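You operate a simulated robot arm through the tools that you are given. There is no shell and no other tool. Be economical: measure what you need, move in short steps, check, and stop when the job is done.

Carry out the task below with a simulated two-armed robot. There is one attempt and no reset: what you move stays moved.

JOB
Hold the white sample board, sand its filler flat, brush the dust off.
Fine: One hand keeps the board still for both jobs. Green block, grey dust brush; both go back. Drop and damage nothing, leave nothing switched on. Set down upright: grey dust brush.

Only the result counts: the job must be done as asked and must still hold three seconds after the hand-in. Knocking over, shifting, dropping, spilling or breaking anything else fails it.

ROBOT AND FRAMES
Two 7-joint arms with two-finger parallel grippers on one trunk, on a base that drives. Base frame: it is fixed to the floor where the robot stands at the start and does not move with it; the origin is under the middle of the robot, x ahead of it, y to its left, z up. Readings come in m, rad, newtons and seconds.
The left shoulder is at the start at [0.07, 0.163, 1.02], the right one opposite. With the tool pointing down near the work surface each hand reaches from about 0.34 to 0.86 m from the robot's upright axis, wherever it stands, measured 20 degrees to its own side. Places, roughly: filler patch five [0.7, 0.4, 1.7]; filler patch four [0.7, 0.8, 1.7]; filler patch one [0.7, 0.6, 1.1]; filler patch three [0.7, 0.3, 1.1]; filler patch two [0.7, 0.9, 1.1]. Payload 3.43 kg a hand.
Tool frame (each hand has its own): the origin (TCP) lies between the finger pads and is the grasp point; the fingertips stand 0.034 m ahead of it; z points along the fingers, y is the line along which they close. Largest opening 0.128 m; finger width 0.024, thickness 0.012; the body of the gripper, 0.048 by 0.13 m, starts 0.096 m behind the TCP.
Orientation is that of the tool frame in the base frame, as a unit quaternion [x, y, z, w]. With the fingers straight down and closing along the base's y, the tool's x points along the base's -x, its y along +y and its z along -z.

CONTROLS
- The arms move only by the tool nudge_tool. It takes "left_series", "right_series" or both (then of equal length, played together; a hand with none holds still); each is a list of rows, each a list of 7 numbers: the shift along the base's x, y, z in units of 25 mm (1.0 is 25 mm), then the turn, a rotation vector about the base's x, y, z in units of 8 degrees (1.0 is 8 degrees), then the gripper command, from -1 (fully open) to 1 (shut), values between in proportion. In form: [[tx, ty, tz, wx, wy, wz, gripper], ...]. A call has 1 to 10 rows; each row shifts and turns the commanded pose from where the row before left it. A call with a number of a shift or a turn outside -1 to 1 is refused whole. Rows are played at 5 a second. More than 0.05 m and 0.15 rad between two rows, or a gripper value outside its range, and nothing of the call is played. Where a pose cannot be reached the arm comes as near as it can. A force on the tool above 90 N (or 10 N above the force at the start of the call, whichever is more), or a blocked arm, ends the call early, and 0.2 s more pass. The fingers move at their own pace (about 0.153 m/s each) and stop on an object; they squeeze with about 21 N. The grip force told is the motor's: it shows also when the fingers shut on nothing. Time passes only in rows, and 0.2 s behind the last, so rows that do not move let the fingers close. The reply holds the time, the measured pose of the TCP, the force on the tool along the base axes, the opening and the grip force, in the units named above and with some noise, with the torque about the TCP (base axes, N m) and any sound that the robot's microphone picked up.
- Cameras (640 x 400 px; columns grow to the right, rows downward): "scene" is now at [0.1267, 0.0389, 1.2413]; the picture's right is [0.44, -0.90, 0.00], its down [-0.56, -0.27, -0.78] and it looks along [0.70, 0.34, -0.62] (base axes); focal length 275 px, centre (320, 200). "left" rides on the left gripper at [0.076, 0.011, -0.16] in its tool frame; the picture's right is [-0.15, 0.99, 0.00], its down [-0.88, -0.13, -0.46] and it looks along [-0.45, -0.07, 0.89] (tool axes); focal length 234 px, centre (320, 200). "right" rides on the right gripper at [0.076, -0.011, -0.16] in its tool frame; the picture's right is [0.15, 0.99, 0.00], its down [-0.88, 0.13, -0.46] and it looks along [-0.45, 0.07, 0.89] (tool axes); focal length 234 px, centre (320, 200). There is no depth. A picture from a camera that has moved, and an enlarged one, comes with that camera's place and axes in the base frame and with its lens.
- get_image(camera): a new picture of that camera. No time passes.
- move_column(by): slides the trunk up (or, below 0, down) by that many m; the arms and the scene camera ride with it, the base frame stays. It gives what a move gives, with no picture.
- steer(legs): drives the robot by 1 to 6 legs, each [ahead, left, turn to the left] in m, m and rad, along the robot's own axes; the way and the turn of a leg run together, so that a leg with both is an arc; at most 1.5 m and 3.142 rad a leg. The arms and the cameras ride along, it lands a little off, and it stops where it bumps. It gives what a move gives.
- head_to(pan, tilt): turns the head with the scene camera to pan (to the left, within 1.501 rad either way) and tilt (down, from -0.506 to 1.204), counted from straight ahead of the robot. It gives what a move gives.
- zoom(camera, box): a new picture of the part [left, top, right, bottom] of that camera's present view, enlarged. No time passes.
- finish_job(): hands the job in; it is judged then, once.

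Go step by step. Nothing tells you exact positions but the pictures and the camera data: compare them with the known pose of the tool, close in by small moves and look again before you grip or let go. The budget is 120 turns and 92 pictures, counting those below and the enlarged ones. Unless the task says otherwise, let go and move clear before handing in, and close with one line.

The tools are called as a command line: name --argument value ..., lists and objects as JSON in quotes. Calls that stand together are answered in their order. nudge_tool: Moves the arms, as the interface text tells. Its arguments: {"type":"object","properties":{"left_series":{"type":"array","items":{"type":"array","items":{"type":"number"}}},"right_series":{"type":"array","items":{"type":"array","items":{"type":"number"}}}},"required":[]} The other tools are called the same way: move_column (by) slides the trunk up or down; steer (legs) drives the base; head_to (pan, tilt) turns the head that bears the scene camera; get_image (camera) takes a picture; zoom (camera, box) takes an enlarged picture of a part of a camera's view; finish_job () hands the job in.

At the start:

```text
time: 0.0
left_position: [0.4902, 0.5476, 0.8875]
left_tcp_rot: [-0.001, 1.0, 0.0, 0.0]
left_contact_force: [-0.1, -0.6, -0.5]
left_torque: [-0.03, -0.02, 0.01]
left_width: 0.128
left_grip_force: 0.0
right_position: [0.4335, 0.0796, 0.9442]
right_tcp_rot: [0.0, 1.0, 0.0, 0.0]
right_contact_force: [0.1, 0.4, -0.3]
right_torque: [-0.03, -0.01, -0.01]
right_width: 0.1281
right_grip_force: 0.0
trunk travel left (down, up): [-0.5, 0.44]
robot x, y, heading: [0.002, -0.0042, -0.0]
head pan, tilt: [0.454, 0.668]
```

scene: 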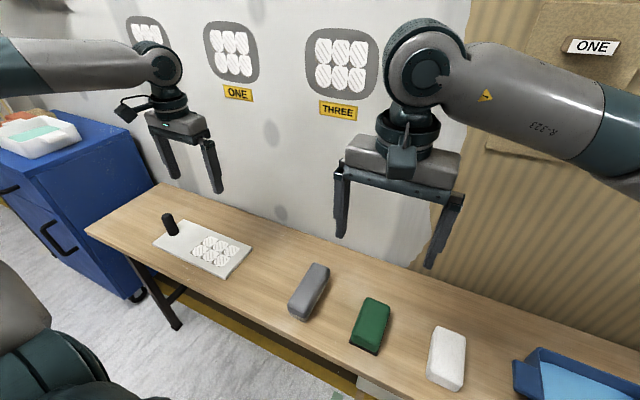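
right: 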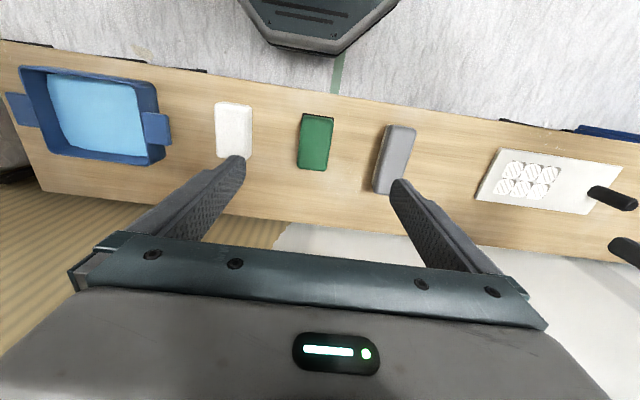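
left: 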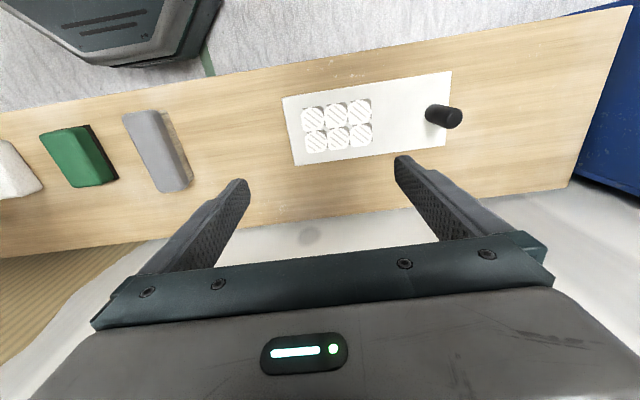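

I see a bench with the white board (black knob, six filler blobs), a grey item, a green block, a white block and a blue tray. I'll enlarge the views to identify them.

zoom --camera "scene" --box '[80, 180, 280, 305]'

zoom --camera "scene" --box '[270, 240, 510, 390]'

zoom --camera "right" --box '[180, 80, 440, 242]'

```text
3.20 times, centred on (180, 242) of scene
camera zoom: at [0.1267, 0.0389, 1.2413], right [0.44, -0.9, 0.0], down [-0.56, -0.27, -0.78], along [0.7, 0.34, -0.62], focal length 880 px, centre (768, 64)
```

zoom: 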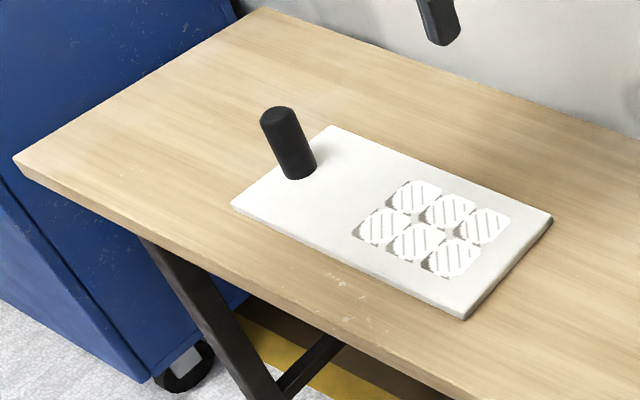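

```text
2.67 times, centred on (390, 315) of scene
camera zoom: at [0.1267, 0.0389, 1.2413], right [0.44, -0.9, 0.0], down [-0.56, -0.27, -0.78], along [0.7, 0.34, -0.62], focal length 734 px, centre (133, -107)
```

zoom: 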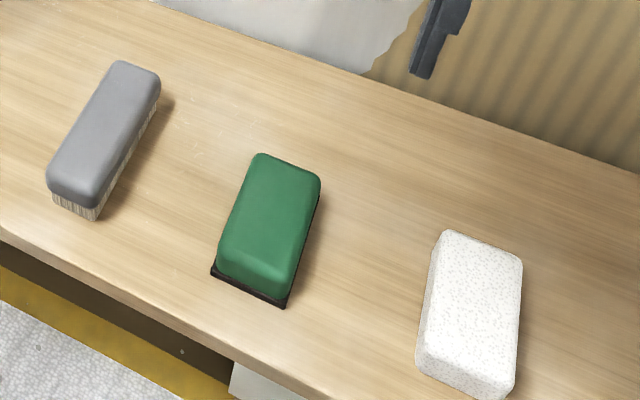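

```text
2.46 times, centred on (310, 161) of right
camera zoom: at [0.3586, 0.0675, 1.1055], right [-0.15, 0.99, 0.0], down [0.88, 0.13, 0.46], along [0.45, 0.07, -0.89], focal length 576 px, centre (345, 296)
```

zoom: 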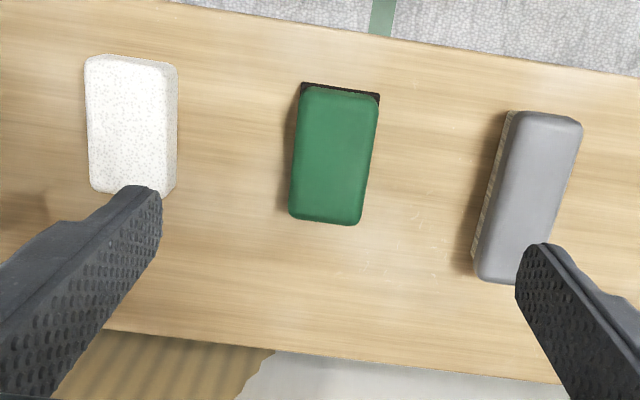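

The green block (black sanding face) is near [0.465, 0.075], the grey brush near [0.486, 0.24] with bristles down, and the board is centred near [0.495, 0.63] with its knob near [0.49, 0.754]. I'll drive left so both hands reach comfortably.

steer --legs '[[0, 0.36, 0]]'

head_to --pan 0.0 --tilt 0.9

get_image --camera "scene"

get_image --camera "left"

```text
time: 2.3
left_position: [0.4856, 0.9044, 0.8881]
left_tcp_rot: [-0.004, 1.0, 0.0, 0.0]
left_contact_force: [-1.1, 0.4, 0.6]
left_torque: [-0.01, -0.01, 0.0]
left_width: 0.1283
left_grip_force: 0.0
right_position: [0.4317, 0.4347, 0.9446]
right_tcp_rot: [-0.003, 1.0, 0.0, 0.0]
right_contact_force: [-0.2, 0.6, -0.5]
right_torque: [-0.04, 0.03, 0.01]
right_width: 0.1282
right_grip_force: 0.1
trunk travel left (down, up): [-0.5, 0.44]
robot x, y, heading: [0.0021, 0.3539, 0.002]
head pan, tilt: [0.454, 0.668]
```

```text
time: 3.2
left_position: [0.4851, 0.9039, 0.889]
left_tcp_rot: [-0.003, 1.0, -0.001, 0.0]
left_contact_force: [0.3, 0.1, 0.2]
left_torque: [0.0, 0.0, -0.01]
left_width: 0.1277
left_grip_force: 0.0
right_position: [0.4328, 0.4347, 0.9452]
right_tcp_rot: [-0.003, 1.0, 0.0, 0.001]
right_contact_force: [0.5, -0.2, 0.2]
right_torque: [-0.02, -0.01, -0.03]
right_width: 0.1281
right_grip_force: 0.0
trunk travel left (down, up): [-0.5, 0.44]
robot x, y, heading: [0.0022, 0.3528, 0.005]
head pan, tilt: [0.0, 0.901]
```

```text
85 pictures are left
camera scene: at [0.1239, 0.3556, 1.2226], right [0.01, -1.0, 0.0], down [-0.78, -0.01, -0.62], along [0.62, 0.0, -0.78], focal length 275 px, centre (320, 200)
```

scene: 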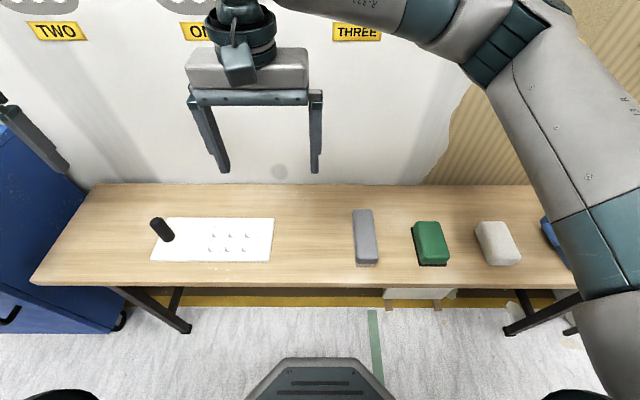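

```text
84 pictures are left
camera left: at [0.41, 0.9143, 1.0473], right [0.14, 0.99, 0.0], down [0.88, -0.12, 0.46], along [0.45, -0.06, -0.89], focal length 234 px, centre (320, 200)
```

left: 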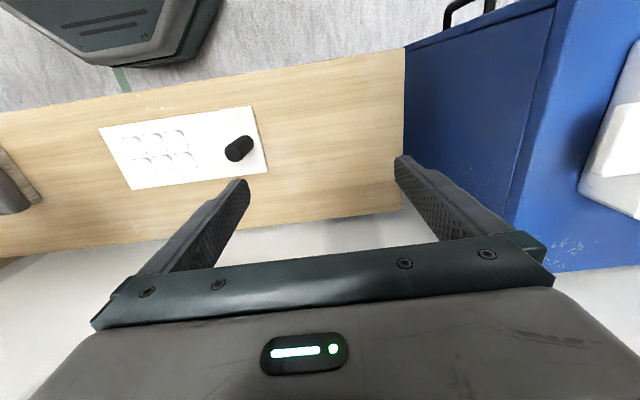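

I'm in place. I'll zoom for exact knob and tool positions.

zoom --camera "left" --box '[90, 90, 290, 215]'

zoom --camera "scene" --box '[130, 190, 290, 290]'

zoom --camera "scene" --box '[330, 190, 490, 290]'

get_image --camera "right"

```text
3.20 times, centred on (190, 152) of left
camera zoom: at [0.41, 0.9143, 1.0473], right [0.14, 0.99, 0.0], down [0.88, -0.12, 0.46], along [0.45, -0.06, -0.89], focal length 749 px, centre (736, 352)
```

zoom: 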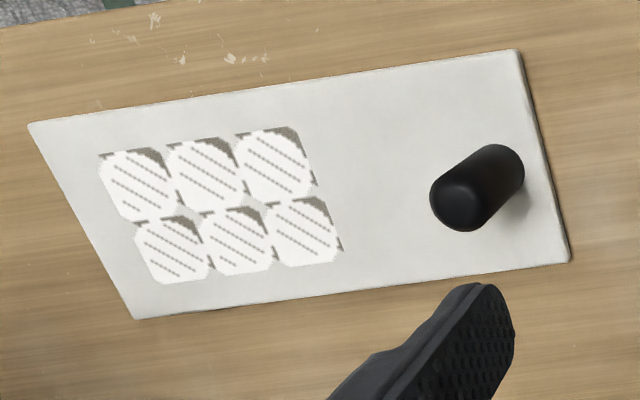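

```text
4.00 times, centred on (210, 240) of scene
camera zoom: at [0.1239, 0.3556, 1.2226], right [0.01, -1.0, 0.0], down [-0.78, -0.01, -0.62], along [0.62, 0.0, -0.78], focal length 1101 px, centre (760, 40)
```

zoom: 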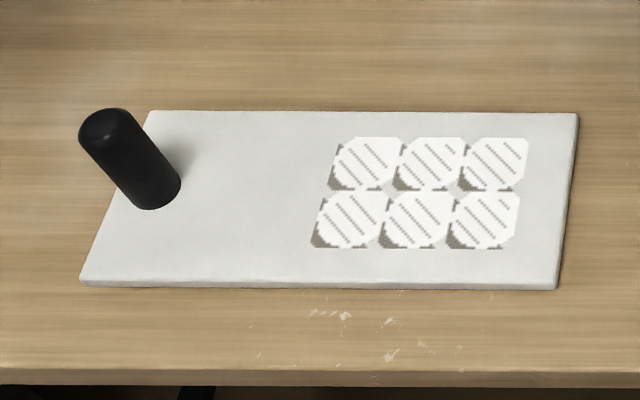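

```text
4.00 times, centred on (410, 240) of scene
camera zoom: at [0.1239, 0.3556, 1.2226], right [0.01, -1.0, 0.0], down [-0.78, -0.01, -0.62], along [0.62, 0.0, -0.78], focal length 1101 px, centre (-40, 40)
```

zoom: 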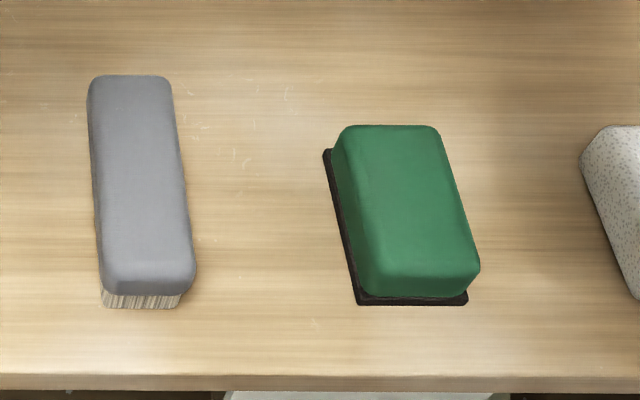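

```text
80 pictures are left
camera right: at [0.3573, 0.4233, 1.1055], right [-0.15, 0.99, 0.0], down [0.88, 0.13, 0.46], along [0.45, 0.07, -0.89], focal length 234 px, centre (320, 200)
```

right: 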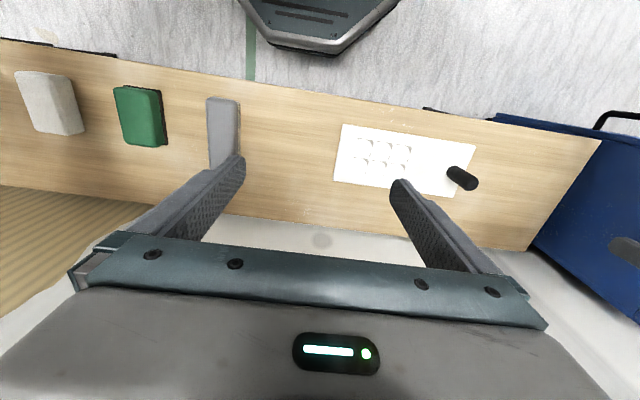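

Knob axis is about [0.495, 0.756], top z≈0.668. I'll swing the left hand above it, turned 90° so its body lies clear of the sanding hand.

nudge_tool --left_series '[[0.04, -0.59, -0.4, 0, 0, -1, -1], [0.04, -0.59, -0.4, 0, 0, -1, -1], [0.04, -0.59, -0.4, 0, 0, -1, -1], [0.04, -0.59, -0.4, 0, 0, -1, -1], [0.04, -0.59, -0.4, 0, 0, -1, -1], [0.04, -0.59, -0.4, 0, 0, -1, -1], [0.04, -0.59, -0.4, 0, 0, -1, -1], [0.04, -0.59, -0.4, 0, 0, -1, -1], [0.04, -0.59, -0.4, 0, 0, -1, -1], [0.04, -0.59, -0.4, 0, 0, -1, -1]]'

nudge_tool --left_series '[[0, 0, 0, 0, 0, -0.6, -1], [0, 0, 0, 0, 0, -0.65, -1], [0, 0, 0, 0, 0, 0, -1]]'

get_image --camera "left"

get_image --camera "scene"

```text
time: 5.4
left_position: [0.4961, 0.7537, 0.789]
left_tcp_rot: [0.641, 0.768, 0.0, 0.0]
left_contact_force: [-0.1, -0.3, 0.1]
left_torque: [0.0, 0.0, 0.01]
left_width: 0.1279
left_grip_force: 0.1
right_position: [0.4327, 0.4341, 0.9438]
right_tcp_rot: [-0.003, 1.0, 0.0, 0.0]
right_contact_force: [-0.8, -0.5, 0.4]
right_torque: [0.01, 0.03, 0.01]
right_width: 0.1283
right_grip_force: 0.0
trunk travel left (down, up): [-0.5, 0.44]
robot x, y, heading: [-0.0045, 0.3516, 0.004]
head pan, tilt: [0.0, 0.901]
```

```text
time: 6.2
left_position: [0.4946, 0.7543, 0.7883]
left_tcp_rot: [0.705, 0.709, 0.0, 0.0]
left_contact_force: [-0.7, 0.1, -0.4]
left_torque: [0.0, -0.01, 0.01]
left_width: 0.128
left_grip_force: 0.0
right_position: [0.4323, 0.4357, 0.9446]
right_tcp_rot: [-0.003, 1.0, -0.001, 0.0]
right_contact_force: [0.2, -0.2, -0.1]
right_torque: [-0.01, -0.02, 0.0]
right_width: 0.1279
right_grip_force: 0.0
trunk travel left (down, up): [-0.5, 0.44]
robot x, y, heading: [-0.0017, 0.3528, 0.005]
head pan, tilt: [0.0, 0.901]
```

```text
79 pictures are left
camera left: at [0.5065, 0.831, 0.9473], right [0.99, -0.14, 0.0], down [-0.13, -0.88, 0.46], along [-0.06, -0.45, -0.89], focal length 234 px, centre (320, 200)
```

left: 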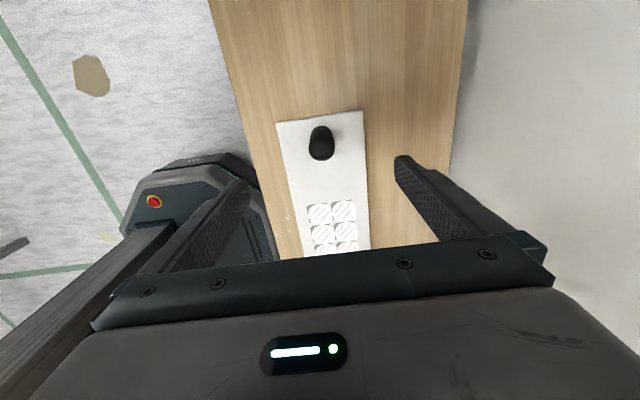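

```text
78 pictures are left
camera scene: at [0.124, 0.3555, 1.2225], right [0.01, -1.0, 0.0], down [-0.78, 0.0, -0.62], along [0.62, 0.0, -0.78], focal length 275 px, centre (320, 200)
```

scene: 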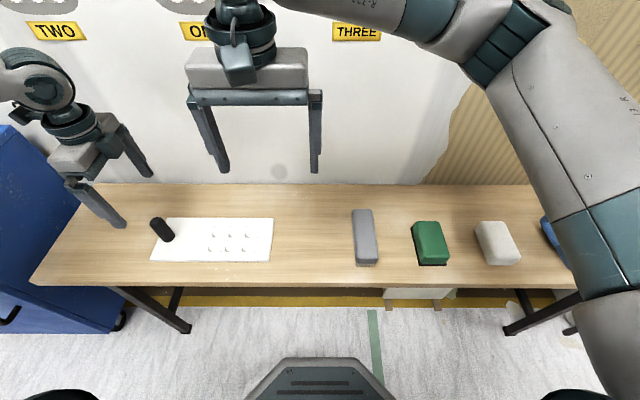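

The knob reads [0.497, 0.758] from this camera too, directly under the hand. Descending to z≈0.645 and gripping.

nudge_tool --left_series '[[0.08, 0.1, -1, 0, 0, 0, -1], [0, 0, -1, 0, 0, 0, -1], [0, 0, -1, 0, 0, 0, -1], [0, 0, -1, 0, 0, 0, -1], [0, 0, -1, 0, 0, 0, -1], [0, 0, -0.72, 0, 0, 0, -1], [0, 0, 0, 0, 0, 0, -1]]'

get_image --camera "left"

zoom --camera "scene" --box '[60, 140, 300, 290]'

```text
time: 7.8
left_position: [0.4974, 0.7573, 0.647]
left_tcp_rot: [0.705, 0.709, -0.001, 0.001]
left_contact_force: [0.6, -0.2, -0.2]
left_torque: [0.0, 0.0, 0.02]
left_width: 0.1281
left_grip_force: 0.0
right_position: [0.4329, 0.435, 0.9451]
right_tcp_rot: [-0.002, 1.0, 0.0, 0.0]
right_contact_force: [-0.2, 0.2, 0.1]
right_torque: [0.01, -0.01, 0.03]
right_width: 0.1277
right_grip_force: 0.2
trunk travel left (down, up): [-0.5, 0.44]
robot x, y, heading: [-0.0001, 0.3557, 0.01]
head pan, tilt: [0.0, 0.901]
```

```text
77 pictures are left
camera left: at [0.5087, 0.8335, 0.8051], right [0.99, -0.14, 0.0], down [-0.12, -0.88, 0.46], along [-0.06, -0.45, -0.89], focal length 234 px, centre (320, 200)
```

left: 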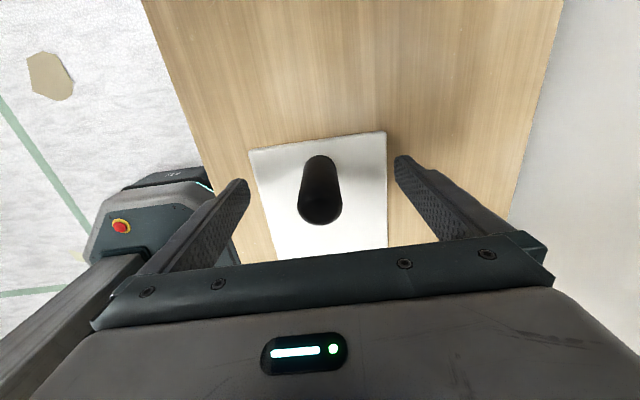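

```text
2.67 times, centred on (180, 215) of scene
camera zoom: at [0.1237, 0.3554, 1.2226], right [0.01, -1.0, 0.0], down [-0.78, 0.0, -0.62], along [0.62, 0.0, -0.78], focal length 734 px, centre (693, 160)
```

zoom: 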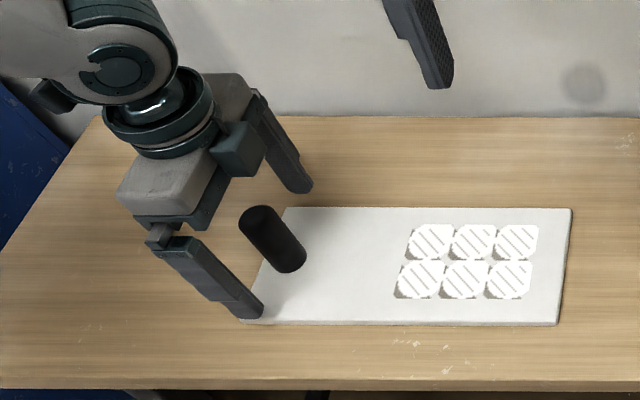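

Fingers straddle the knob well. Closing.

nudge_tool --left_series '[[0.05, 0.08, 0, 0, 0, 0, 0.3], [0, 0, 0, 0, 0, 0, 1], [0, 0, 0, 0, 0, 0, 1], [0, 0, 0, 0, 0, 0, 1], [0, 0, 0, 0, 0, 0, 1]]'

get_image --camera "left"

```text
time: 9.0
left_position: [0.4988, 0.7593, 0.6451]
left_tcp_rot: [0.704, 0.71, 0.001, 0.0]
left_contact_force: [-0.9, -0.2, 0.8]
left_torque: [-0.04, 0.16, -0.06]
left_width: 0.0313
left_grip_force: 22.1
right_position: [0.4332, 0.4352, 0.9439]
right_tcp_rot: [-0.003, 1.0, 0.0, 0.0]
right_contact_force: [-1.2, -0.1, -0.4]
right_torque: [-0.02, 0.02, 0.03]
right_width: 0.1284
right_grip_force: 0.0
trunk travel left (down, up): [-0.5, 0.44]
robot x, y, heading: [-0.0053, 0.3523, 0.004]
head pan, tilt: [0.0, 0.901]
```

```text
75 pictures are left
camera left: at [0.51, 0.8358, 0.8048], right [0.99, -0.14, 0.0], down [-0.12, -0.88, 0.46], along [-0.06, -0.45, -0.89], focal length 234 px, centre (320, 200)
```

left: 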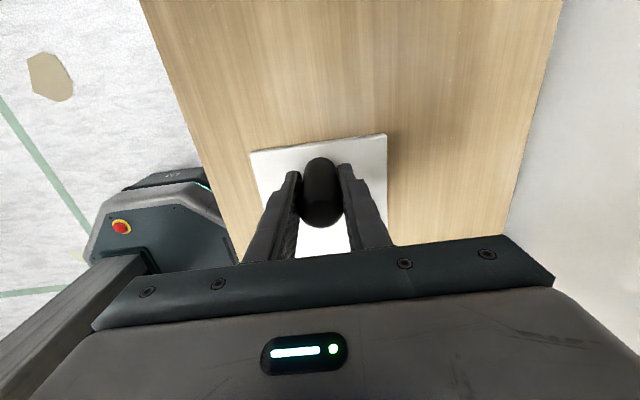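

Knob held (0.031 m, 22 N). Now the right hand goes over the green block.

nudge_tool --right_series '[[0.18, -1, -0.3, 0, 0, 0, -1], [0.18, -1, -0.3, 0, 0, 0, -1], [0.18, -1, -0.3, 0, 0, 0, -1], [0.18, -1, -0.3, 0, 0, 0, -1], [0.18, -1, -0.3, 0, 0, 0, -1], [0.18, -1, -0.3, 0, 0, 0, -1], [0.18, -1, -0.3, 0, 0, 0, -1], [0.18, -1, -0.3, 0, 0, 0, -1], [0.18, -1, -0.3, 0, 0, 0, -1], [0.18, -1, -0.3, 0, 0, 0, -1]]'

nudge_tool --right_series '[[0, -0.89, -0.5, 0, 0, 0, -1], [0, -0.89, -0.5, 0, 0, 0, -1], [0, -0.89, -0.5, 0, 0, 0, -1], [0, -0.89, -0.5, 0, 0, 0, -1], [0, -0.89, -0.5, 0, 0, 0, -1], [0, 0, 0, 0, 0, 0, -1]]'

get_image --camera "right"

zoom --camera "scene" --box '[330, 190, 490, 290]'

```text
time: 11.2
left_position: [0.4981, 0.7599, 0.6455]
left_tcp_rot: [0.705, 0.71, 0.001, 0.0]
left_contact_force: [-0.4, -0.5, -0.1]
left_torque: [-0.24, 0.12, -0.05]
left_width: 0.031
left_grip_force: 20.9
right_position: [0.4768, 0.1831, 0.8685]
right_tcp_rot: [-0.003, 1.0, 0.0, 0.0]
right_contact_force: [0.5, -1.0, -0.7]
right_torque: [0.01, -0.01, 0.03]
right_width: 0.1279
right_grip_force: 0.0
trunk travel left (down, up): [-0.5, 0.44]
robot x, y, heading: [-0.0006, 0.3541, 0.004]
head pan, tilt: [0.0, 0.901]
```

```text
time: 12.6
left_position: [0.4981, 0.76, 0.6462]
left_tcp_rot: [0.705, 0.709, 0.0, 0.0]
left_contact_force: [-0.3, -0.3, 1.6]
left_torque: [0.22, 0.21, 0.05]
left_width: 0.0312
left_grip_force: 20.9
right_position: [0.4772, 0.0743, 0.8071]
right_tcp_rot: [-0.004, 1.0, 0.0, 0.0]
right_contact_force: [0.7, 0.4, -1.0]
right_torque: [0.01, 0.01, -0.02]
right_width: 0.128
right_grip_force: 0.1
trunk travel left (down, up): [-0.5, 0.44]
robot x, y, heading: [-0.0003, 0.3564, 0.008]
head pan, tilt: [0.0, 0.901]
```

```text
74 pictures are left
camera right: at [0.4023, 0.0629, 0.9689], right [-0.15, 0.99, 0.0], down [0.88, 0.13, 0.46], along [0.45, 0.07, -0.89], focal length 234 px, centre (320, 200)
```

right: 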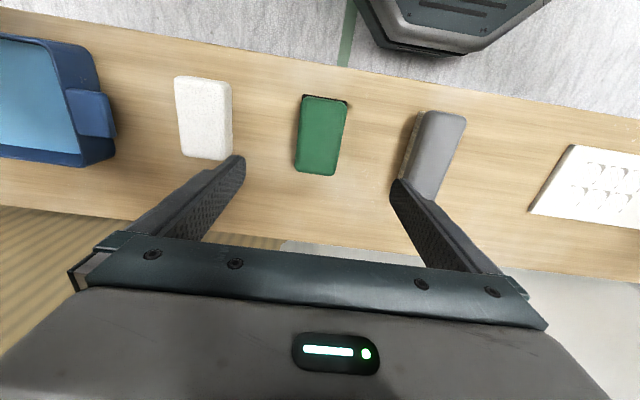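

```text
4.00 times, centred on (410, 240) of scene
camera zoom: at [0.1237, 0.3554, 1.2226], right [0.01, -1.0, 0.0], down [-0.78, 0.0, -0.62], along [0.62, 0.0, -0.78], focal length 1101 px, centre (-40, 40)
```

zoom: 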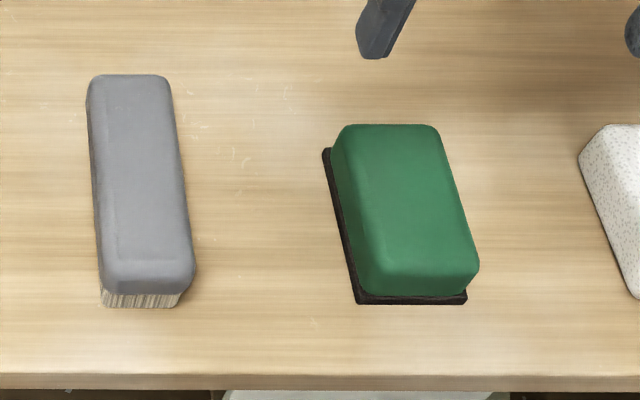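

The block's centre is [0.476, 0.075] and it is square to the axes. Descending toward z≈0.64 for a closer look.

nudge_tool --right_series '[[0, 0.03, -1, 0, 0, 0, -1], [0, 0, -1, 0, 0, 0, -1], [0, 0, -1, 0, 0, 0, -1], [0, 0, -1, 0, 0, 0, -1], [0, 0, -1, 0, 0, 0, -1], [0, 0, -1, 0, 0, 0, -1], [0, 0, -0.6, 0, 0, 0, -1], [0, 0, 0, 0, 0, 0, -1]]'

get_image --camera "right"

zoom --camera "scene" --box '[330, 190, 490, 290]'

```text
time: 14.4
left_position: [0.4989, 0.7602, 0.6457]
left_tcp_rot: [0.705, 0.709, 0.0, -0.001]
left_contact_force: [-1.3, 0.6, 3.5]
left_torque: [-0.08, 0.32, 0.0]
left_width: 0.031
left_grip_force: 21.7
right_position: [0.4782, 0.0744, 0.6424]
right_tcp_rot: [-0.002, 1.0, 0.0, 0.0]
right_contact_force: [-0.5, -0.7, 0.4]
right_torque: [0.02, 0.0, -0.01]
right_width: 0.1278
right_grip_force: 0.1
trunk travel left (down, up): [-0.5, 0.44]
robot x, y, heading: [-0.0009, 0.3565, 0.005]
head pan, tilt: [0.0, 0.901]
```

```text
72 pictures are left
camera right: at [0.4018, 0.063, 0.8027], right [-0.15, 0.99, 0.0], down [0.88, 0.13, 0.46], along [0.45, 0.07, -0.89], focal length 234 px, centre (320, 200)
```

right: 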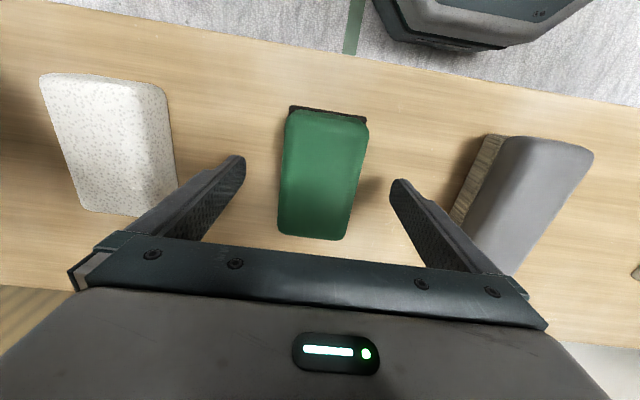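

```text
4.00 times, centred on (410, 240) of scene
camera zoom: at [0.1236, 0.3553, 1.2226], right [0.01, -1.0, 0.0], down [-0.78, 0.0, -0.62], along [0.62, 0.0, -0.78], focal length 1101 px, centre (-40, 40)
```

zoom: 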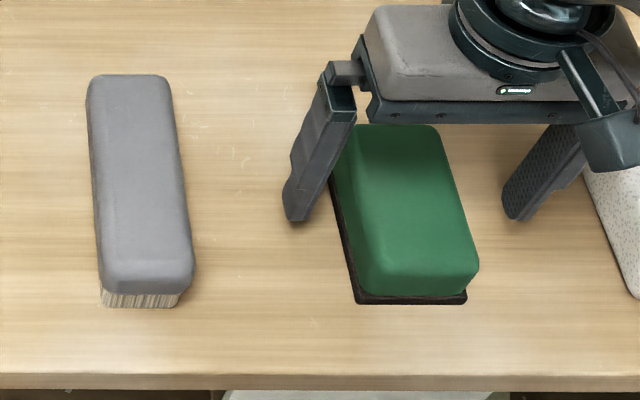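

Fingers straddle the block. Lowering to z≈0.625, centring slightly, and closing.

nudge_tool --right_series '[[-0.05, 0.06, -0.65, 0, 0, 0, -1], [0, 0, 0, 0, 0, 0, -0.3], [0, 0, 0, 0, 0, 0, 0.2], [0, 0, 0, 0, 0, 0, 1], [0, 0, 0, 0, 0, 0, 1], [0, 0, 0, 0, 0, 0, 1]]'

get_image --camera "right"

zoom --camera "scene" --box '[330, 190, 490, 290]'

```text
time: 15.8
left_position: [0.4975, 0.7596, 0.6473]
left_tcp_rot: [0.705, 0.71, 0.0, 0.0]
left_contact_force: [-0.3, 0.9, 3.6]
left_torque: [-0.05, 0.33, -0.02]
left_width: 0.0314
left_grip_force: 20.8
right_position: [0.4752, 0.075, 0.6262]
right_tcp_rot: [-0.003, 1.0, 0.0, 0.0]
right_contact_force: [0.8, -1.0, 0.5]
right_torque: [0.03, -0.05, -0.1]
right_width: 0.0655
right_grip_force: 20.6
trunk travel left (down, up): [-0.5, 0.44]
robot x, y, heading: [-0.0012, 0.355, 0.006]
head pan, tilt: [0.0, 0.901]
```

```text
70 pictures are left
camera right: at [0.4006, 0.0644, 0.787], right [-0.15, 0.99, 0.0], down [0.88, 0.13, 0.46], along [0.45, 0.07, -0.89], focal length 234 px, centre (320, 200)
```

right: 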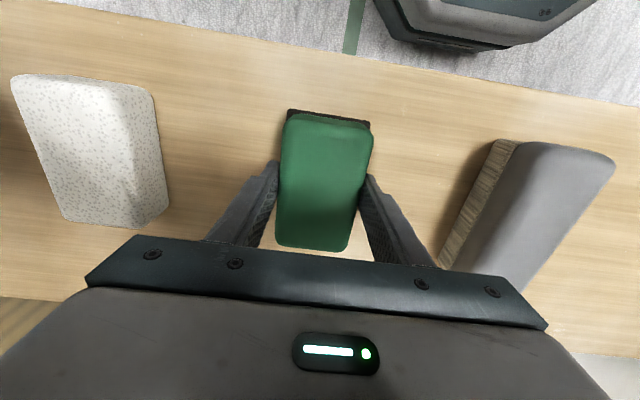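

```text
4.00 times, centred on (410, 240) of scene
camera zoom: at [0.1237, 0.3551, 1.2226], right [0.01, -1.0, 0.0], down [-0.78, 0.0, -0.62], along [0.62, 0.0, -0.78], focal length 1101 px, centre (-40, 40)
```

zoom: 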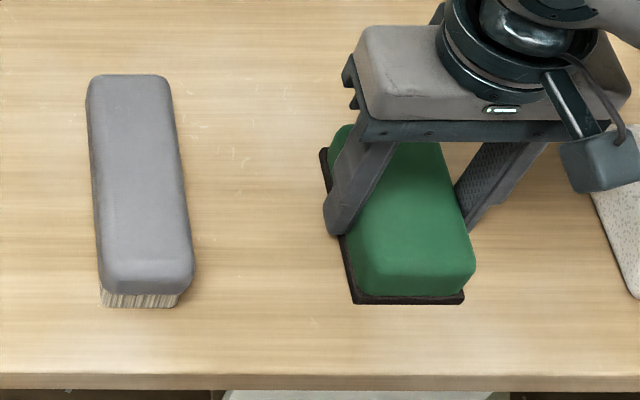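

Block gripped at [0.475, 0.075, 0.626] (its home pose for return). Lifting straight up.

nudge_tool --right_series '[[0, 0, 0.4, 0, 0, 0, 1], [0, 0, 0.8, 0, 0, 0, 1], [0, 0, 1, 0, 0, 0, 1], [0, 0, 1, 0, 0, 0, 1], [0, 0, 0.9, 0, 0, 0, 1], [0, 0, 0, 0, 0, 0, 1]]'

get_image --camera "right"

```text
time: 17.2
left_position: [0.4988, 0.7607, 0.6471]
left_tcp_rot: [0.705, 0.71, 0.0, 0.0]
left_contact_force: [-0.3, -1.9, 0.0]
left_torque: [0.12, -0.02, 0.04]
left_width: 0.0313
left_grip_force: 20.6
right_position: [0.4753, 0.0769, 0.7275]
right_tcp_rot: [-0.003, 1.0, 0.0, 0.0]
right_contact_force: [-0.8, 0.2, -1.3]
right_torque: [0.01, -0.05, 0.01]
right_width: 0.0657
right_grip_force: 21.4
trunk travel left (down, up): [-0.5, 0.44]
robot x, y, heading: [-0.0027, 0.3506, 0.004]
head pan, tilt: [0.0, 0.901]
```

```text
68 pictures are left
camera right: at [0.4006, 0.0654, 0.8889], right [-0.15, 0.99, 0.0], down [0.88, 0.13, 0.46], along [0.45, 0.07, -0.89], focal length 234 px, centre (320, 200)
```

right: 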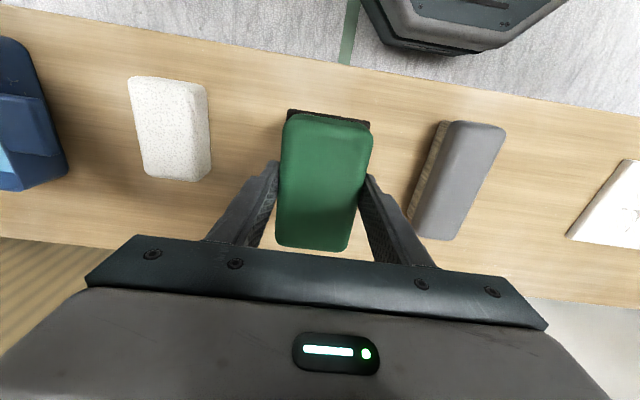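

Block lifted cleanly. Carrying it over to the right end of the filler.

nudge_tool --right_series '[[0.04, 1, 0, 0, 0, 0, 1], [0.04, 1, 0, 0, 0, 0, 1], [0.04, 1, 0, 0, 0, 0, 1], [0.04, 1, 0, 0, 0, 0, 1], [0.04, 1, 0, 0, 0, 0, 1], [0.04, 1, 0, 0, 0, 0, 1], [0.04, 1, 0, 0, 0, 0, 1], [0.04, 1, 0, 0, 0, 0, 1], [0.04, 1, 0, 0, 0, 0, 1], [0.04, 1, 0, 0, 0, 0, 1]]'

nudge_tool --right_series '[[0.02, 0.92, 0, 0, 0, 0, 1], [0.02, 0.92, 0, 0, 0, 0, 1], [0.02, 0.92, 0, 0, 0, 0, 1], [0.02, 0.92, 0, 0, 0, 0, 1], [0.02, 0.92, 0, 0, 0, 0, 1], [0.02, 0.92, 0, 0, 0, 0, 1], [0.02, 0.92, -0.2, 0, 0, 0, 1], [0.02, 0.92, -0.3, 0, 0, 0, 1], [0.02, 0.92, -0.5, 0, 0, 0, 1], [0, 0, 0, 0, 0, 0, 1]]'

get_image --camera "right"

get_image --camera "scene"

```text
time: 19.4
left_position: [0.4986, 0.76, 0.646]
left_tcp_rot: [0.704, 0.71, 0.0, 0.001]
left_contact_force: [-1.2, -1.7, 2.6]
left_torque: [0.18, 0.26, 0.06]
left_width: 0.0315
left_grip_force: 20.8
right_position: [0.4855, 0.3251, 0.7288]
right_tcp_rot: [-0.002, 1.0, 0.0, 0.0]
right_contact_force: [-0.1, 0.1, -1.4]
right_torque: [0.0, -0.03, -0.01]
right_width: 0.0656
right_grip_force: 20.9
trunk travel left (down, up): [-0.5, 0.44]
robot x, y, heading: [0.0011, 0.3554, 0.009]
head pan, tilt: [0.0, 0.901]
```

```text
time: 21.6
left_position: [0.4981, 0.7613, 0.6472]
left_tcp_rot: [0.704, 0.71, 0.0, 0.0]
left_contact_force: [-0.2, 0.2, 2.9]
left_torque: [0.21, 0.27, 0.0]
left_width: 0.0313
left_grip_force: 21.0
right_position: [0.4907, 0.5332, 0.7022]
right_tcp_rot: [-0.003, 1.0, 0.0, 0.001]
right_contact_force: [0.1, 0.3, -1.4]
right_torque: [-0.03, 0.05, -0.02]
right_width: 0.0657
right_grip_force: 21.1
trunk travel left (down, up): [-0.5, 0.44]
robot x, y, heading: [-0.0006, 0.3564, 0.01]
head pan, tilt: [0.0, 0.901]
```

```text
67 pictures are left
camera right: at [0.4147, 0.522, 0.8639], right [-0.15, 0.99, 0.0], down [0.88, 0.13, 0.46], along [0.45, 0.07, -0.89], focal length 234 px, centre (320, 200)
```

right: 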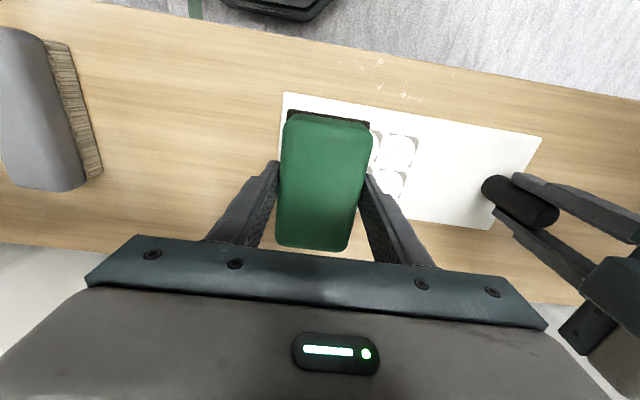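

```text
66 pictures are left
camera scene: at [0.1238, 0.3553, 1.2225], right [0.01, -1.0, 0.0], down [-0.78, 0.0, -0.62], along [0.62, 0.0, -0.78], focal length 275 px, centre (320, 200)
```

scene: 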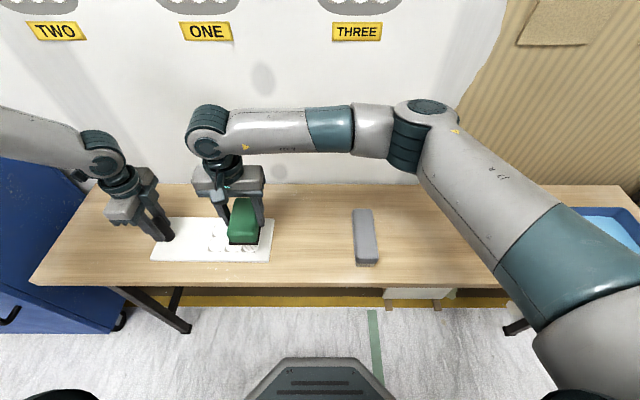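

Block is over the right-hand filler column. Descending gently to find contact.

nudge_tool --right_series '[[0, 0, -1, 0, 0, 0, 1], [0, 0, -0.8, 0, 0, 0, 1], [0, 0, -0.4, 0, 0, 0, 1], [0, 0, 0, 0, 0, 0, 1]]'

nudge_tool --right_series '[[0, 0, -0.1, 0, 0, 0, 1], [0, 0, -0.1, 0, 0, 0, 1], [0, 0, 0, 0, 0, 0, 1]]'

nudge_tool --right_series '[[0, 0, -0.1, 0, 0, 0, 1], [0, 0, 0, 0, 0, 0, 1]]'

```text
time: 22.6
left_position: [0.4989, 0.7594, 0.6463]
left_tcp_rot: [0.705, 0.709, -0.001, 0.0]
left_contact_force: [-0.7, -0.2, 0.5]
left_torque: [0.13, 0.19, 0.01]
left_width: 0.0313
left_grip_force: 20.8
right_position: [0.4901, 0.5335, 0.6472]
right_tcp_rot: [-0.002, 1.0, -0.001, 0.0]
right_contact_force: [0.6, -0.1, -0.9]
right_torque: [-0.02, 0.01, 0.02]
right_width: 0.0655
right_grip_force: 20.7
trunk travel left (down, up): [-0.5, 0.44]
robot x, y, heading: [-0.0023, 0.3559, 0.008]
head pan, tilt: [0.0, 0.901]
```

```text
time: 23.4
left_position: [0.4984, 0.7595, 0.6457]
left_tcp_rot: [0.704, 0.71, -0.001, 0.0]
left_contact_force: [0.9, 1.3, 0.0]
left_torque: [0.01, -0.16, 0.05]
left_width: 0.0315
left_grip_force: 20.8
right_position: [0.4911, 0.5337, 0.6424]
right_tcp_rot: [-0.002, 1.0, 0.0, 0.0]
right_contact_force: [0.3, -0.9, -1.7]
right_torque: [-0.05, -0.01, 0.0]
right_width: 0.0654
right_grip_force: 21.1
trunk travel left (down, up): [-0.5, 0.44]
robot x, y, heading: [0.0012, 0.3516, 0.003]
head pan, tilt: [0.0, 0.901]
```

```text
time: 24.0
left_position: [0.4993, 0.7606, 0.6457]
left_tcp_rot: [0.705, 0.71, 0.0, 0.0]
left_contact_force: [0.3, 0.3, 0.4]
left_torque: [0.01, -0.18, 0.02]
left_width: 0.0311
left_grip_force: 21.1
right_position: [0.4908, 0.5332, 0.6405]
right_tcp_rot: [-0.003, 1.0, 0.0, -0.001]
right_contact_force: [0.3, 0.0, -0.8]
right_torque: [-0.01, 0.0, -0.01]
right_width: 0.0657
right_grip_force: 21.3
trunk travel left (down, up): [-0.5, 0.44]
robot x, y, heading: [0.0007, 0.3539, 0.008]
head pan, tilt: [0.0, 0.901]
```

nudge_tool --right_series '[[0, 0, -0.08, 0, 0, 0, 1], [0, 0, 0, 0, 0, 0, 1]]'

nudge_tool --right_series '[[0, 0, -0.06, 0, 0, 0, 1], [0, 0, 0, 0, 0, 0, 1]]'

nudge_tool --right_series '[[0, 0, -0.06, 0, 0, 0, 1], [0, 0, 0, 0, 0, 0, 1]]'

```text
time: 24.6
left_position: [0.499, 0.7596, 0.6457]
left_tcp_rot: [0.705, 0.71, -0.001, 0.0]
left_contact_force: [0.4, 0.5, 0.9]
left_torque: [-0.05, 0.19, -0.03]
left_width: 0.0313
left_grip_force: 20.8
right_position: [0.491, 0.5329, 0.638]
right_tcp_rot: [-0.003, 1.0, 0.0, -0.001]
right_contact_force: [0.3, -0.2, -1.3]
right_torque: [0.0, 0.03, 0.03]
right_width: 0.0657
right_grip_force: 20.6
trunk travel left (down, up): [-0.5, 0.44]
robot x, y, heading: [0.0024, 0.3514, 0.005]
head pan, tilt: [0.0, 0.901]
```

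```text
time: 25.2
left_position: [0.499, 0.7605, 0.6461]
left_tcp_rot: [0.705, 0.709, 0.0, 0.0]
left_contact_force: [1.2, 2.1, -3.2]
left_torque: [0.14, -0.23, 0.04]
left_width: 0.0311
left_grip_force: 21.3
right_position: [0.4904, 0.5337, 0.6378]
right_tcp_rot: [-0.002, 1.0, 0.0, 0.001]
right_contact_force: [0.6, -2.8, 11.6]
right_torque: [-0.05, 0.11, 0.14]
right_width: 0.0656
right_grip_force: 21.1
trunk travel left (down, up): [-0.5, 0.44]
robot x, y, heading: [-0.0014, 0.3539, 0.007]
head pan, tilt: [0.0, 0.901]
```

```text
time: 25.8
left_position: [0.4981, 0.7596, 0.6465]
left_tcp_rot: [0.705, 0.709, -0.001, -0.001]
left_contact_force: [2.0, 3.7, -6.1]
left_torque: [0.25, 0.38, 0.05]
left_width: 0.0315
left_grip_force: 20.8
right_position: [0.4911, 0.5332, 0.6373]
right_tcp_rot: [-0.002, 1.0, 0.001, 0.002]
right_contact_force: [1.1, -5.6, 31.2]
right_torque: [-0.15, 0.02, 0.11]
right_width: 0.0654
right_grip_force: 20.9
trunk travel left (down, up): [-0.5, 0.44]
robot x, y, heading: [0.002, 0.3545, 0.004]
head pan, tilt: [0.0, 0.901]
```

Contact found at TCP z≈0.638 with force now 31 N. I'll ease to about 18 N and make a first pass to the left and back.

nudge_tool --right_series '[[0, 0, -0.0, 0, 0, 0, 1], [0, 0.1, 0.04, 0, 0, 0, 1], [0, 0.4, 0, 0, 0, 0, 1], [0, 0.5, 0, 0, 0, 0, 1], [0, 0.5, 0, 0, 0, 0, 1], [0, 0.5, 0, 0, 0, 0, 1]]'

get_image --camera "right"

```text
time: 27.2
left_position: [0.4977, 0.7604, 0.6455]
left_tcp_rot: [0.705, 0.709, 0.0, 0.001]
left_contact_force: [-0.1, 4.2, 6.0]
left_torque: [0.11, 0.74, -0.04]
left_width: 0.0312
left_grip_force: 20.4
right_position: [0.4878, 0.5842, 0.6365]
right_tcp_rot: [-0.003, 1.0, 0.001, 0.0]
right_contact_force: [-2.2, -1.1, 0.1]
right_torque: [-0.09, -0.02, -0.11]
right_width: 0.0655
right_grip_force: 20.9
trunk travel left (down, up): [-0.5, 0.44]
robot x, y, heading: [-0.003, 0.3527, 0.006]
head pan, tilt: [0.0, 0.901]
```

```text
65 pictures are left
camera right: at [0.4144, 0.5723, 0.7978], right [-0.15, 0.99, 0.0], down [0.88, 0.14, 0.46], along [0.45, 0.07, -0.89], focal length 234 px, centre (320, 200)
```

right: 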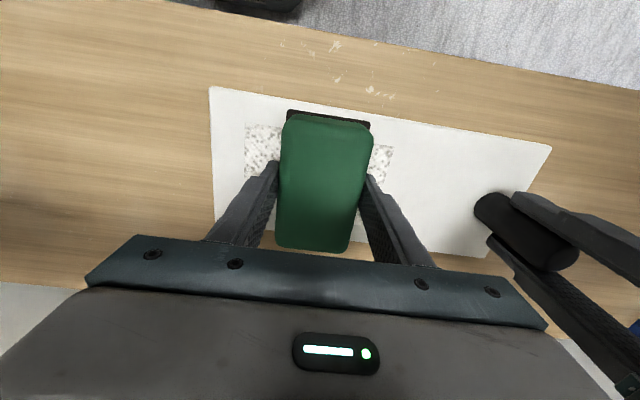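

Sanding works: filler has turned to dust behind the block and the force fell. I'll lower slightly and continue to the left end and back.

nudge_tool --right_series '[[0, 0.4, -0.04, 0, 0, 0, 1], [0, 0.4, -0.02, 0, 0, 0, 1], [0, 0.4, 0, 0, 0, 0, 1], [0, 0.3, 0, 0, 0, 0, 1], [0, 0, 0, 0, 0, 0, 1]]'

nudge_tool --right_series '[[0, -0.5, 0, 0, 0, 0, 1], [0, -0.5, 0, 0, 0, 0, 1], [0, -0.5, 0, 0, 0, 0, 1], [0, -0.5, 0, 0, 0, 0, 1], [0, -0.5, 0, 0, 0, 0, 1], [0, -0.5, 0, 0, 0, 0, 1], [0, -0.5, 0, 0, 0, 0, 1], [0, 0, 0, 0, 0, 0, 1]]'

get_image --camera "right"

```text
time: 28.4
left_position: [0.4981, 0.7593, 0.6471]
left_tcp_rot: [0.705, 0.709, 0.001, -0.001]
left_contact_force: [3.0, 11.3, -5.2]
left_torque: [0.16, 0.45, 0.11]
left_width: 0.0315
left_grip_force: 21.4
right_position: [0.4916, 0.619, 0.6363]
right_tcp_rot: [-0.002, 1.0, 0.001, 0.0]
right_contact_force: [-0.4, -18.4, 26.3]
right_torque: [-0.72, 0.18, 0.04]
right_width: 0.0652
right_grip_force: 20.5
trunk travel left (down, up): [-0.5, 0.44]
robot x, y, heading: [-0.0025, 0.3526, 0.01]
head pan, tilt: [0.0, 0.901]
```

```text
time: 30.2
left_position: [0.4991, 0.7588, 0.6477]
left_tcp_rot: [0.705, 0.709, 0.0, 0.0]
left_contact_force: [-1.9, -16.0, 0.4]
left_torque: [-0.23, 0.56, -0.01]
left_width: 0.0314
left_grip_force: 21.1
right_position: [0.4905, 0.5327, 0.6368]
right_tcp_rot: [-0.003, 1.0, 0.001, 0.001]
right_contact_force: [-0.3, 11.1, 14.9]
right_torque: [0.51, 0.09, 0.01]
right_width: 0.0657
right_grip_force: 21.1
trunk travel left (down, up): [-0.5, 0.44]
robot x, y, heading: [-0.0013, 0.3535, 0.006]
head pan, tilt: [0.0, 0.901]
```

```text
64 pictures are left
camera right: at [0.4152, 0.5206, 0.7972], right [-0.15, 0.99, 0.0], down [0.88, 0.13, 0.46], along [0.45, 0.07, -0.89], focal length 234 px, centre (320, 200)
```

right: 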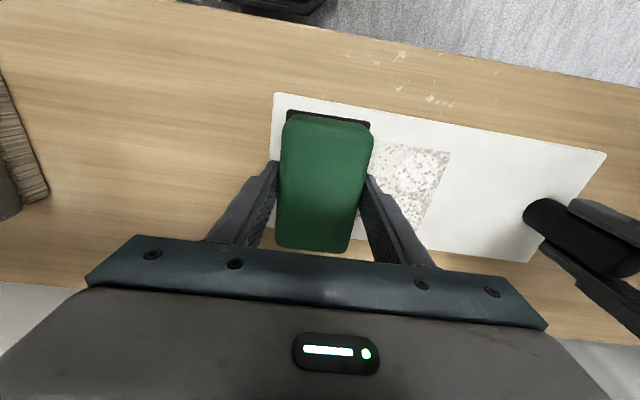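

Dust now covers the whole patch. One more full pass each way at about 15 N, then lift and inspect.

nudge_tool --right_series '[[0, -0.4, 0, 0, 0, 0, 1], [0, 0.5, 0, 0, 0, 0, 1], [0, 0.5, 0, 0, 0, 0, 1], [0, 0.5, 0, 0, 0, 0, 1], [0, 0.5, 0, 0, 0, 0, 1], [0, 0.5, 0, 0, 0, 0, 1], [0, 0.5, 0, 0, 0, 0, 1], [0, 0.5, 0, 0, 0, 0, 1], [0, 0.5, 0, 0, 0, 0, 1], [0, 0, 0, 0, 0, 0, 1]]'

nudge_tool --right_series '[[0, -0.5, 0, 0, 0, 0, 1], [0, -0.5, 0, 0, 0, 0, 1], [0, -0.5, 0, 0, 0, 0, 1], [0, -0.5, 0, 0, 0, 0, 1], [0, -0.5, 0, 0, 0, 0, 1], [0, -0.5, 0, 0, 0, 0, 1], [0, -0.5, 0, 0, 0, 0, 1], [0, -0.4, 0, 0, 0, 0, 1], [0, 0, 0.3, 0, 0, 0, 1], [0, 0, 0.7, 0, 0, 0, 1]]'

nudge_tool --right_series '[[0, 0, 1, 0, 0, 0, 1], [0, -0.5, 1, 0, 0, 0, 1], [0, -1, 0.6, 0, 0, 0, 1], [0, -1, 0, 0, 0, 0, 1], [0, -1, 0, 0, 0, 0, 1], [0, -1, 0, 0, 0, 0, 1], [0, 0, 0, 0, 0, 0, 1]]'

zoom --camera "scene" --box '[130, 190, 290, 290]'

get_image --camera "right"

```text
time: 32.4
left_position: [0.4975, 0.7601, 0.6457]
left_tcp_rot: [0.704, 0.71, 0.0, -0.001]
left_contact_force: [1.3, 17.0, -0.5]
left_torque: [0.29, 0.53, 0.0]
left_width: 0.0314
left_grip_force: 20.9
right_position: [0.4898, 0.6239, 0.6346]
right_tcp_rot: [-0.002, 1.0, -0.001, 0.001]
right_contact_force: [0.0, -12.5, 18.3]
right_torque: [-0.6, -0.03, -0.03]
right_width: 0.0656
right_grip_force: 21.2
trunk travel left (down, up): [-0.5, 0.44]
robot x, y, heading: [0.0003, 0.3542, 0.003]
head pan, tilt: [0.0, 0.901]
```

```text
time: 34.6
left_position: [0.499, 0.7615, 0.6467]
left_tcp_rot: [0.705, 0.709, 0.001, 0.0]
left_contact_force: [-0.8, 2.1, 8.6]
left_torque: [0.58, 0.49, -0.05]
left_width: 0.0313
left_grip_force: 20.7
right_position: [0.4904, 0.5254, 0.6597]
right_tcp_rot: [-0.003, 1.0, 0.0, -0.001]
right_contact_force: [0.2, -0.1, -2.4]
right_torque: [0.02, 0.02, 0.03]
right_width: 0.0655
right_grip_force: 20.8
trunk travel left (down, up): [-0.5, 0.44]
robot x, y, heading: [-0.0033, 0.3509, 0.003]
head pan, tilt: [0.0, 0.901]
```

```text
time: 36.2
left_position: [0.4991, 0.7592, 0.6453]
left_tcp_rot: [0.705, 0.709, -0.001, 0.001]
left_contact_force: [-0.8, -0.9, 5.6]
left_torque: [0.25, 0.32, 0.05]
left_width: 0.0313
left_grip_force: 20.9
right_position: [0.4904, 0.4126, 0.7235]
right_tcp_rot: [-0.002, 1.0, 0.0, 0.0]
right_contact_force: [-0.5, -0.3, -1.6]
right_torque: [-0.01, 0.03, 0.0]
right_width: 0.0653
right_grip_force: 21.4
trunk travel left (down, up): [-0.5, 0.44]
robot x, y, heading: [-0.0029, 0.3558, 0.003]
head pan, tilt: [0.0, 0.901]
```

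```text
4.00 times, centred on (210, 240) of scene
camera zoom: at [0.1235, 0.3551, 1.2226], right [0.01, -1.0, 0.0], down [-0.78, 0.0, -0.62], along [0.62, 0.0, -0.78], focal length 1101 px, centre (760, 40)
```

zoom: 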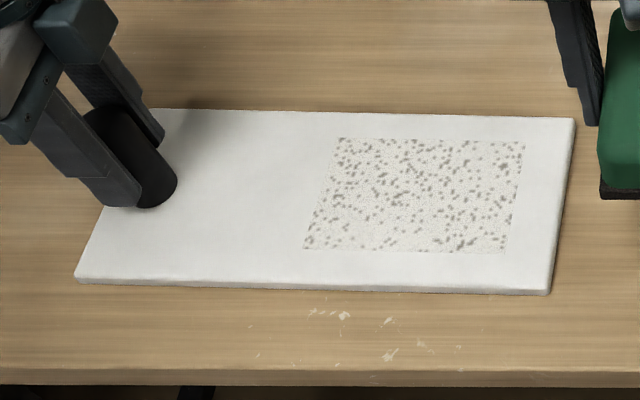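

```text
62 pictures are left
camera right: at [0.4153, 0.4008, 0.8856], right [-0.15, 0.99, 0.0], down [0.88, 0.14, 0.46], along [0.45, 0.07, -0.89], focal length 234 px, centre (320, 200)
```

right: 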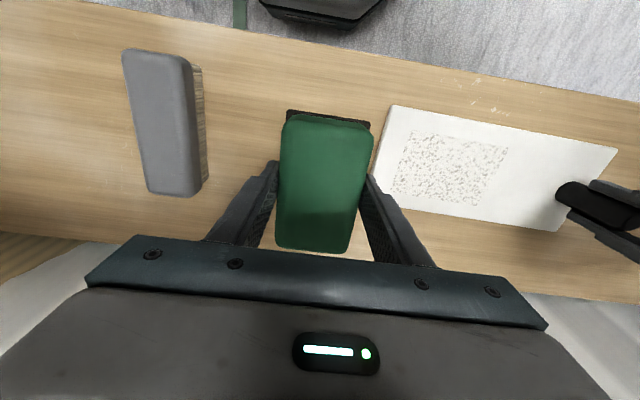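

All six blobs are ground to dust. Returning the block to its home pose.

nudge_tool --right_series '[[-0.06, -1, 0.1, 0, 0, 0, 1], [-0.06, -1, 0, 0, 0, 0, 1], [-0.06, -1, 0, 0, 0, 0, 1], [-0.06, -1, 0, 0, 0, 0, 1], [-0.06, -1, 0, 0, 0, 0, 1], [-0.06, -1, 0, 0, 0, 0, 1], [-0.06, -1, 0, 0, 0, 0, 1], [-0.06, -1, 0, 0, 0, 0, 1], [-0.06, -1, 0, 0, 0, 0, 1], [-0.06, -1, 0, 0, 0, 0, 1]]'

nudge_tool --right_series '[[0, -1, 0, 0, 0, 0, 1], [0, -1, 0, 0, 0, 0, 1], [0, -1, -0.2, 0, 0, 0, 1], [0, -0.5, -0.8, 0, 0, 0, 1], [0, 0, -1, 0, 0, 0, 1], [0, 0, -1, 0, 0, 0, 1], [0, 0, -0.4, 0, 0, 0, 1], [0, 0, 0, 0, 0, 0, 1]]'

zoom --camera "scene" --box '[330, 190, 490, 290]'

```text
time: 38.4
left_position: [0.4987, 0.7587, 0.6459]
left_tcp_rot: [0.705, 0.709, 0.0, 0.0]
left_contact_force: [-1.4, -1.8, 2.8]
left_torque: [0.21, -0.19, 0.01]
left_width: 0.0313
left_grip_force: 21.2
right_position: [0.4761, 0.1617, 0.7274]
right_tcp_rot: [-0.003, 1.0, -0.001, 0.001]
right_contact_force: [-0.1, 0.3, -1.6]
right_torque: [0.0, 0.06, -0.01]
right_width: 0.0657
right_grip_force: 21.3
trunk travel left (down, up): [-0.5, 0.44]
robot x, y, heading: [0.002, 0.3558, -0.001]
head pan, tilt: [0.0, 0.901]
```

```text
time: 40.2
left_position: [0.4986, 0.7597, 0.6479]
left_tcp_rot: [0.705, 0.709, 0.0, 0.0]
left_contact_force: [-0.2, 0.6, 1.1]
left_torque: [-0.08, 0.23, -0.02]
left_width: 0.0314
left_grip_force: 21.0
right_position: [0.476, 0.0768, 0.6417]
right_tcp_rot: [-0.003, 1.0, 0.0, 0.0]
right_contact_force: [0.4, -0.3, -0.4]
right_torque: [-0.01, 0.0, -0.02]
right_width: 0.0656
right_grip_force: 21.3
trunk travel left (down, up): [-0.5, 0.44]
robot x, y, heading: [-0.0023, 0.3523, 0.005]
head pan, tilt: [0.0, 0.901]
```

```text
4.00 times, centred on (410, 240) of scene
camera zoom: at [0.1239, 0.3553, 1.2225], right [0.01, -1.0, 0.0], down [-0.78, 0.0, -0.62], along [0.62, 0.0, -0.78], focal length 1101 px, centre (-40, 40)
```

zoom: 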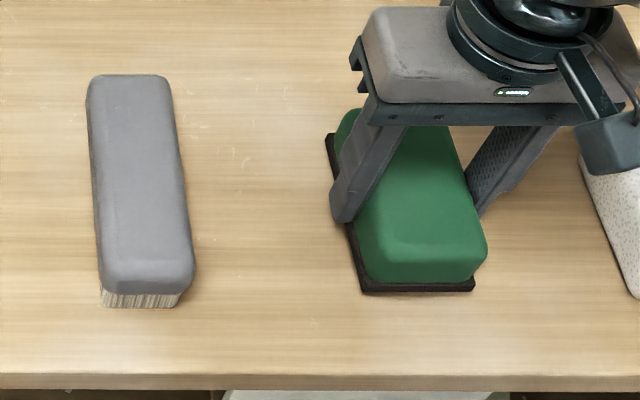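

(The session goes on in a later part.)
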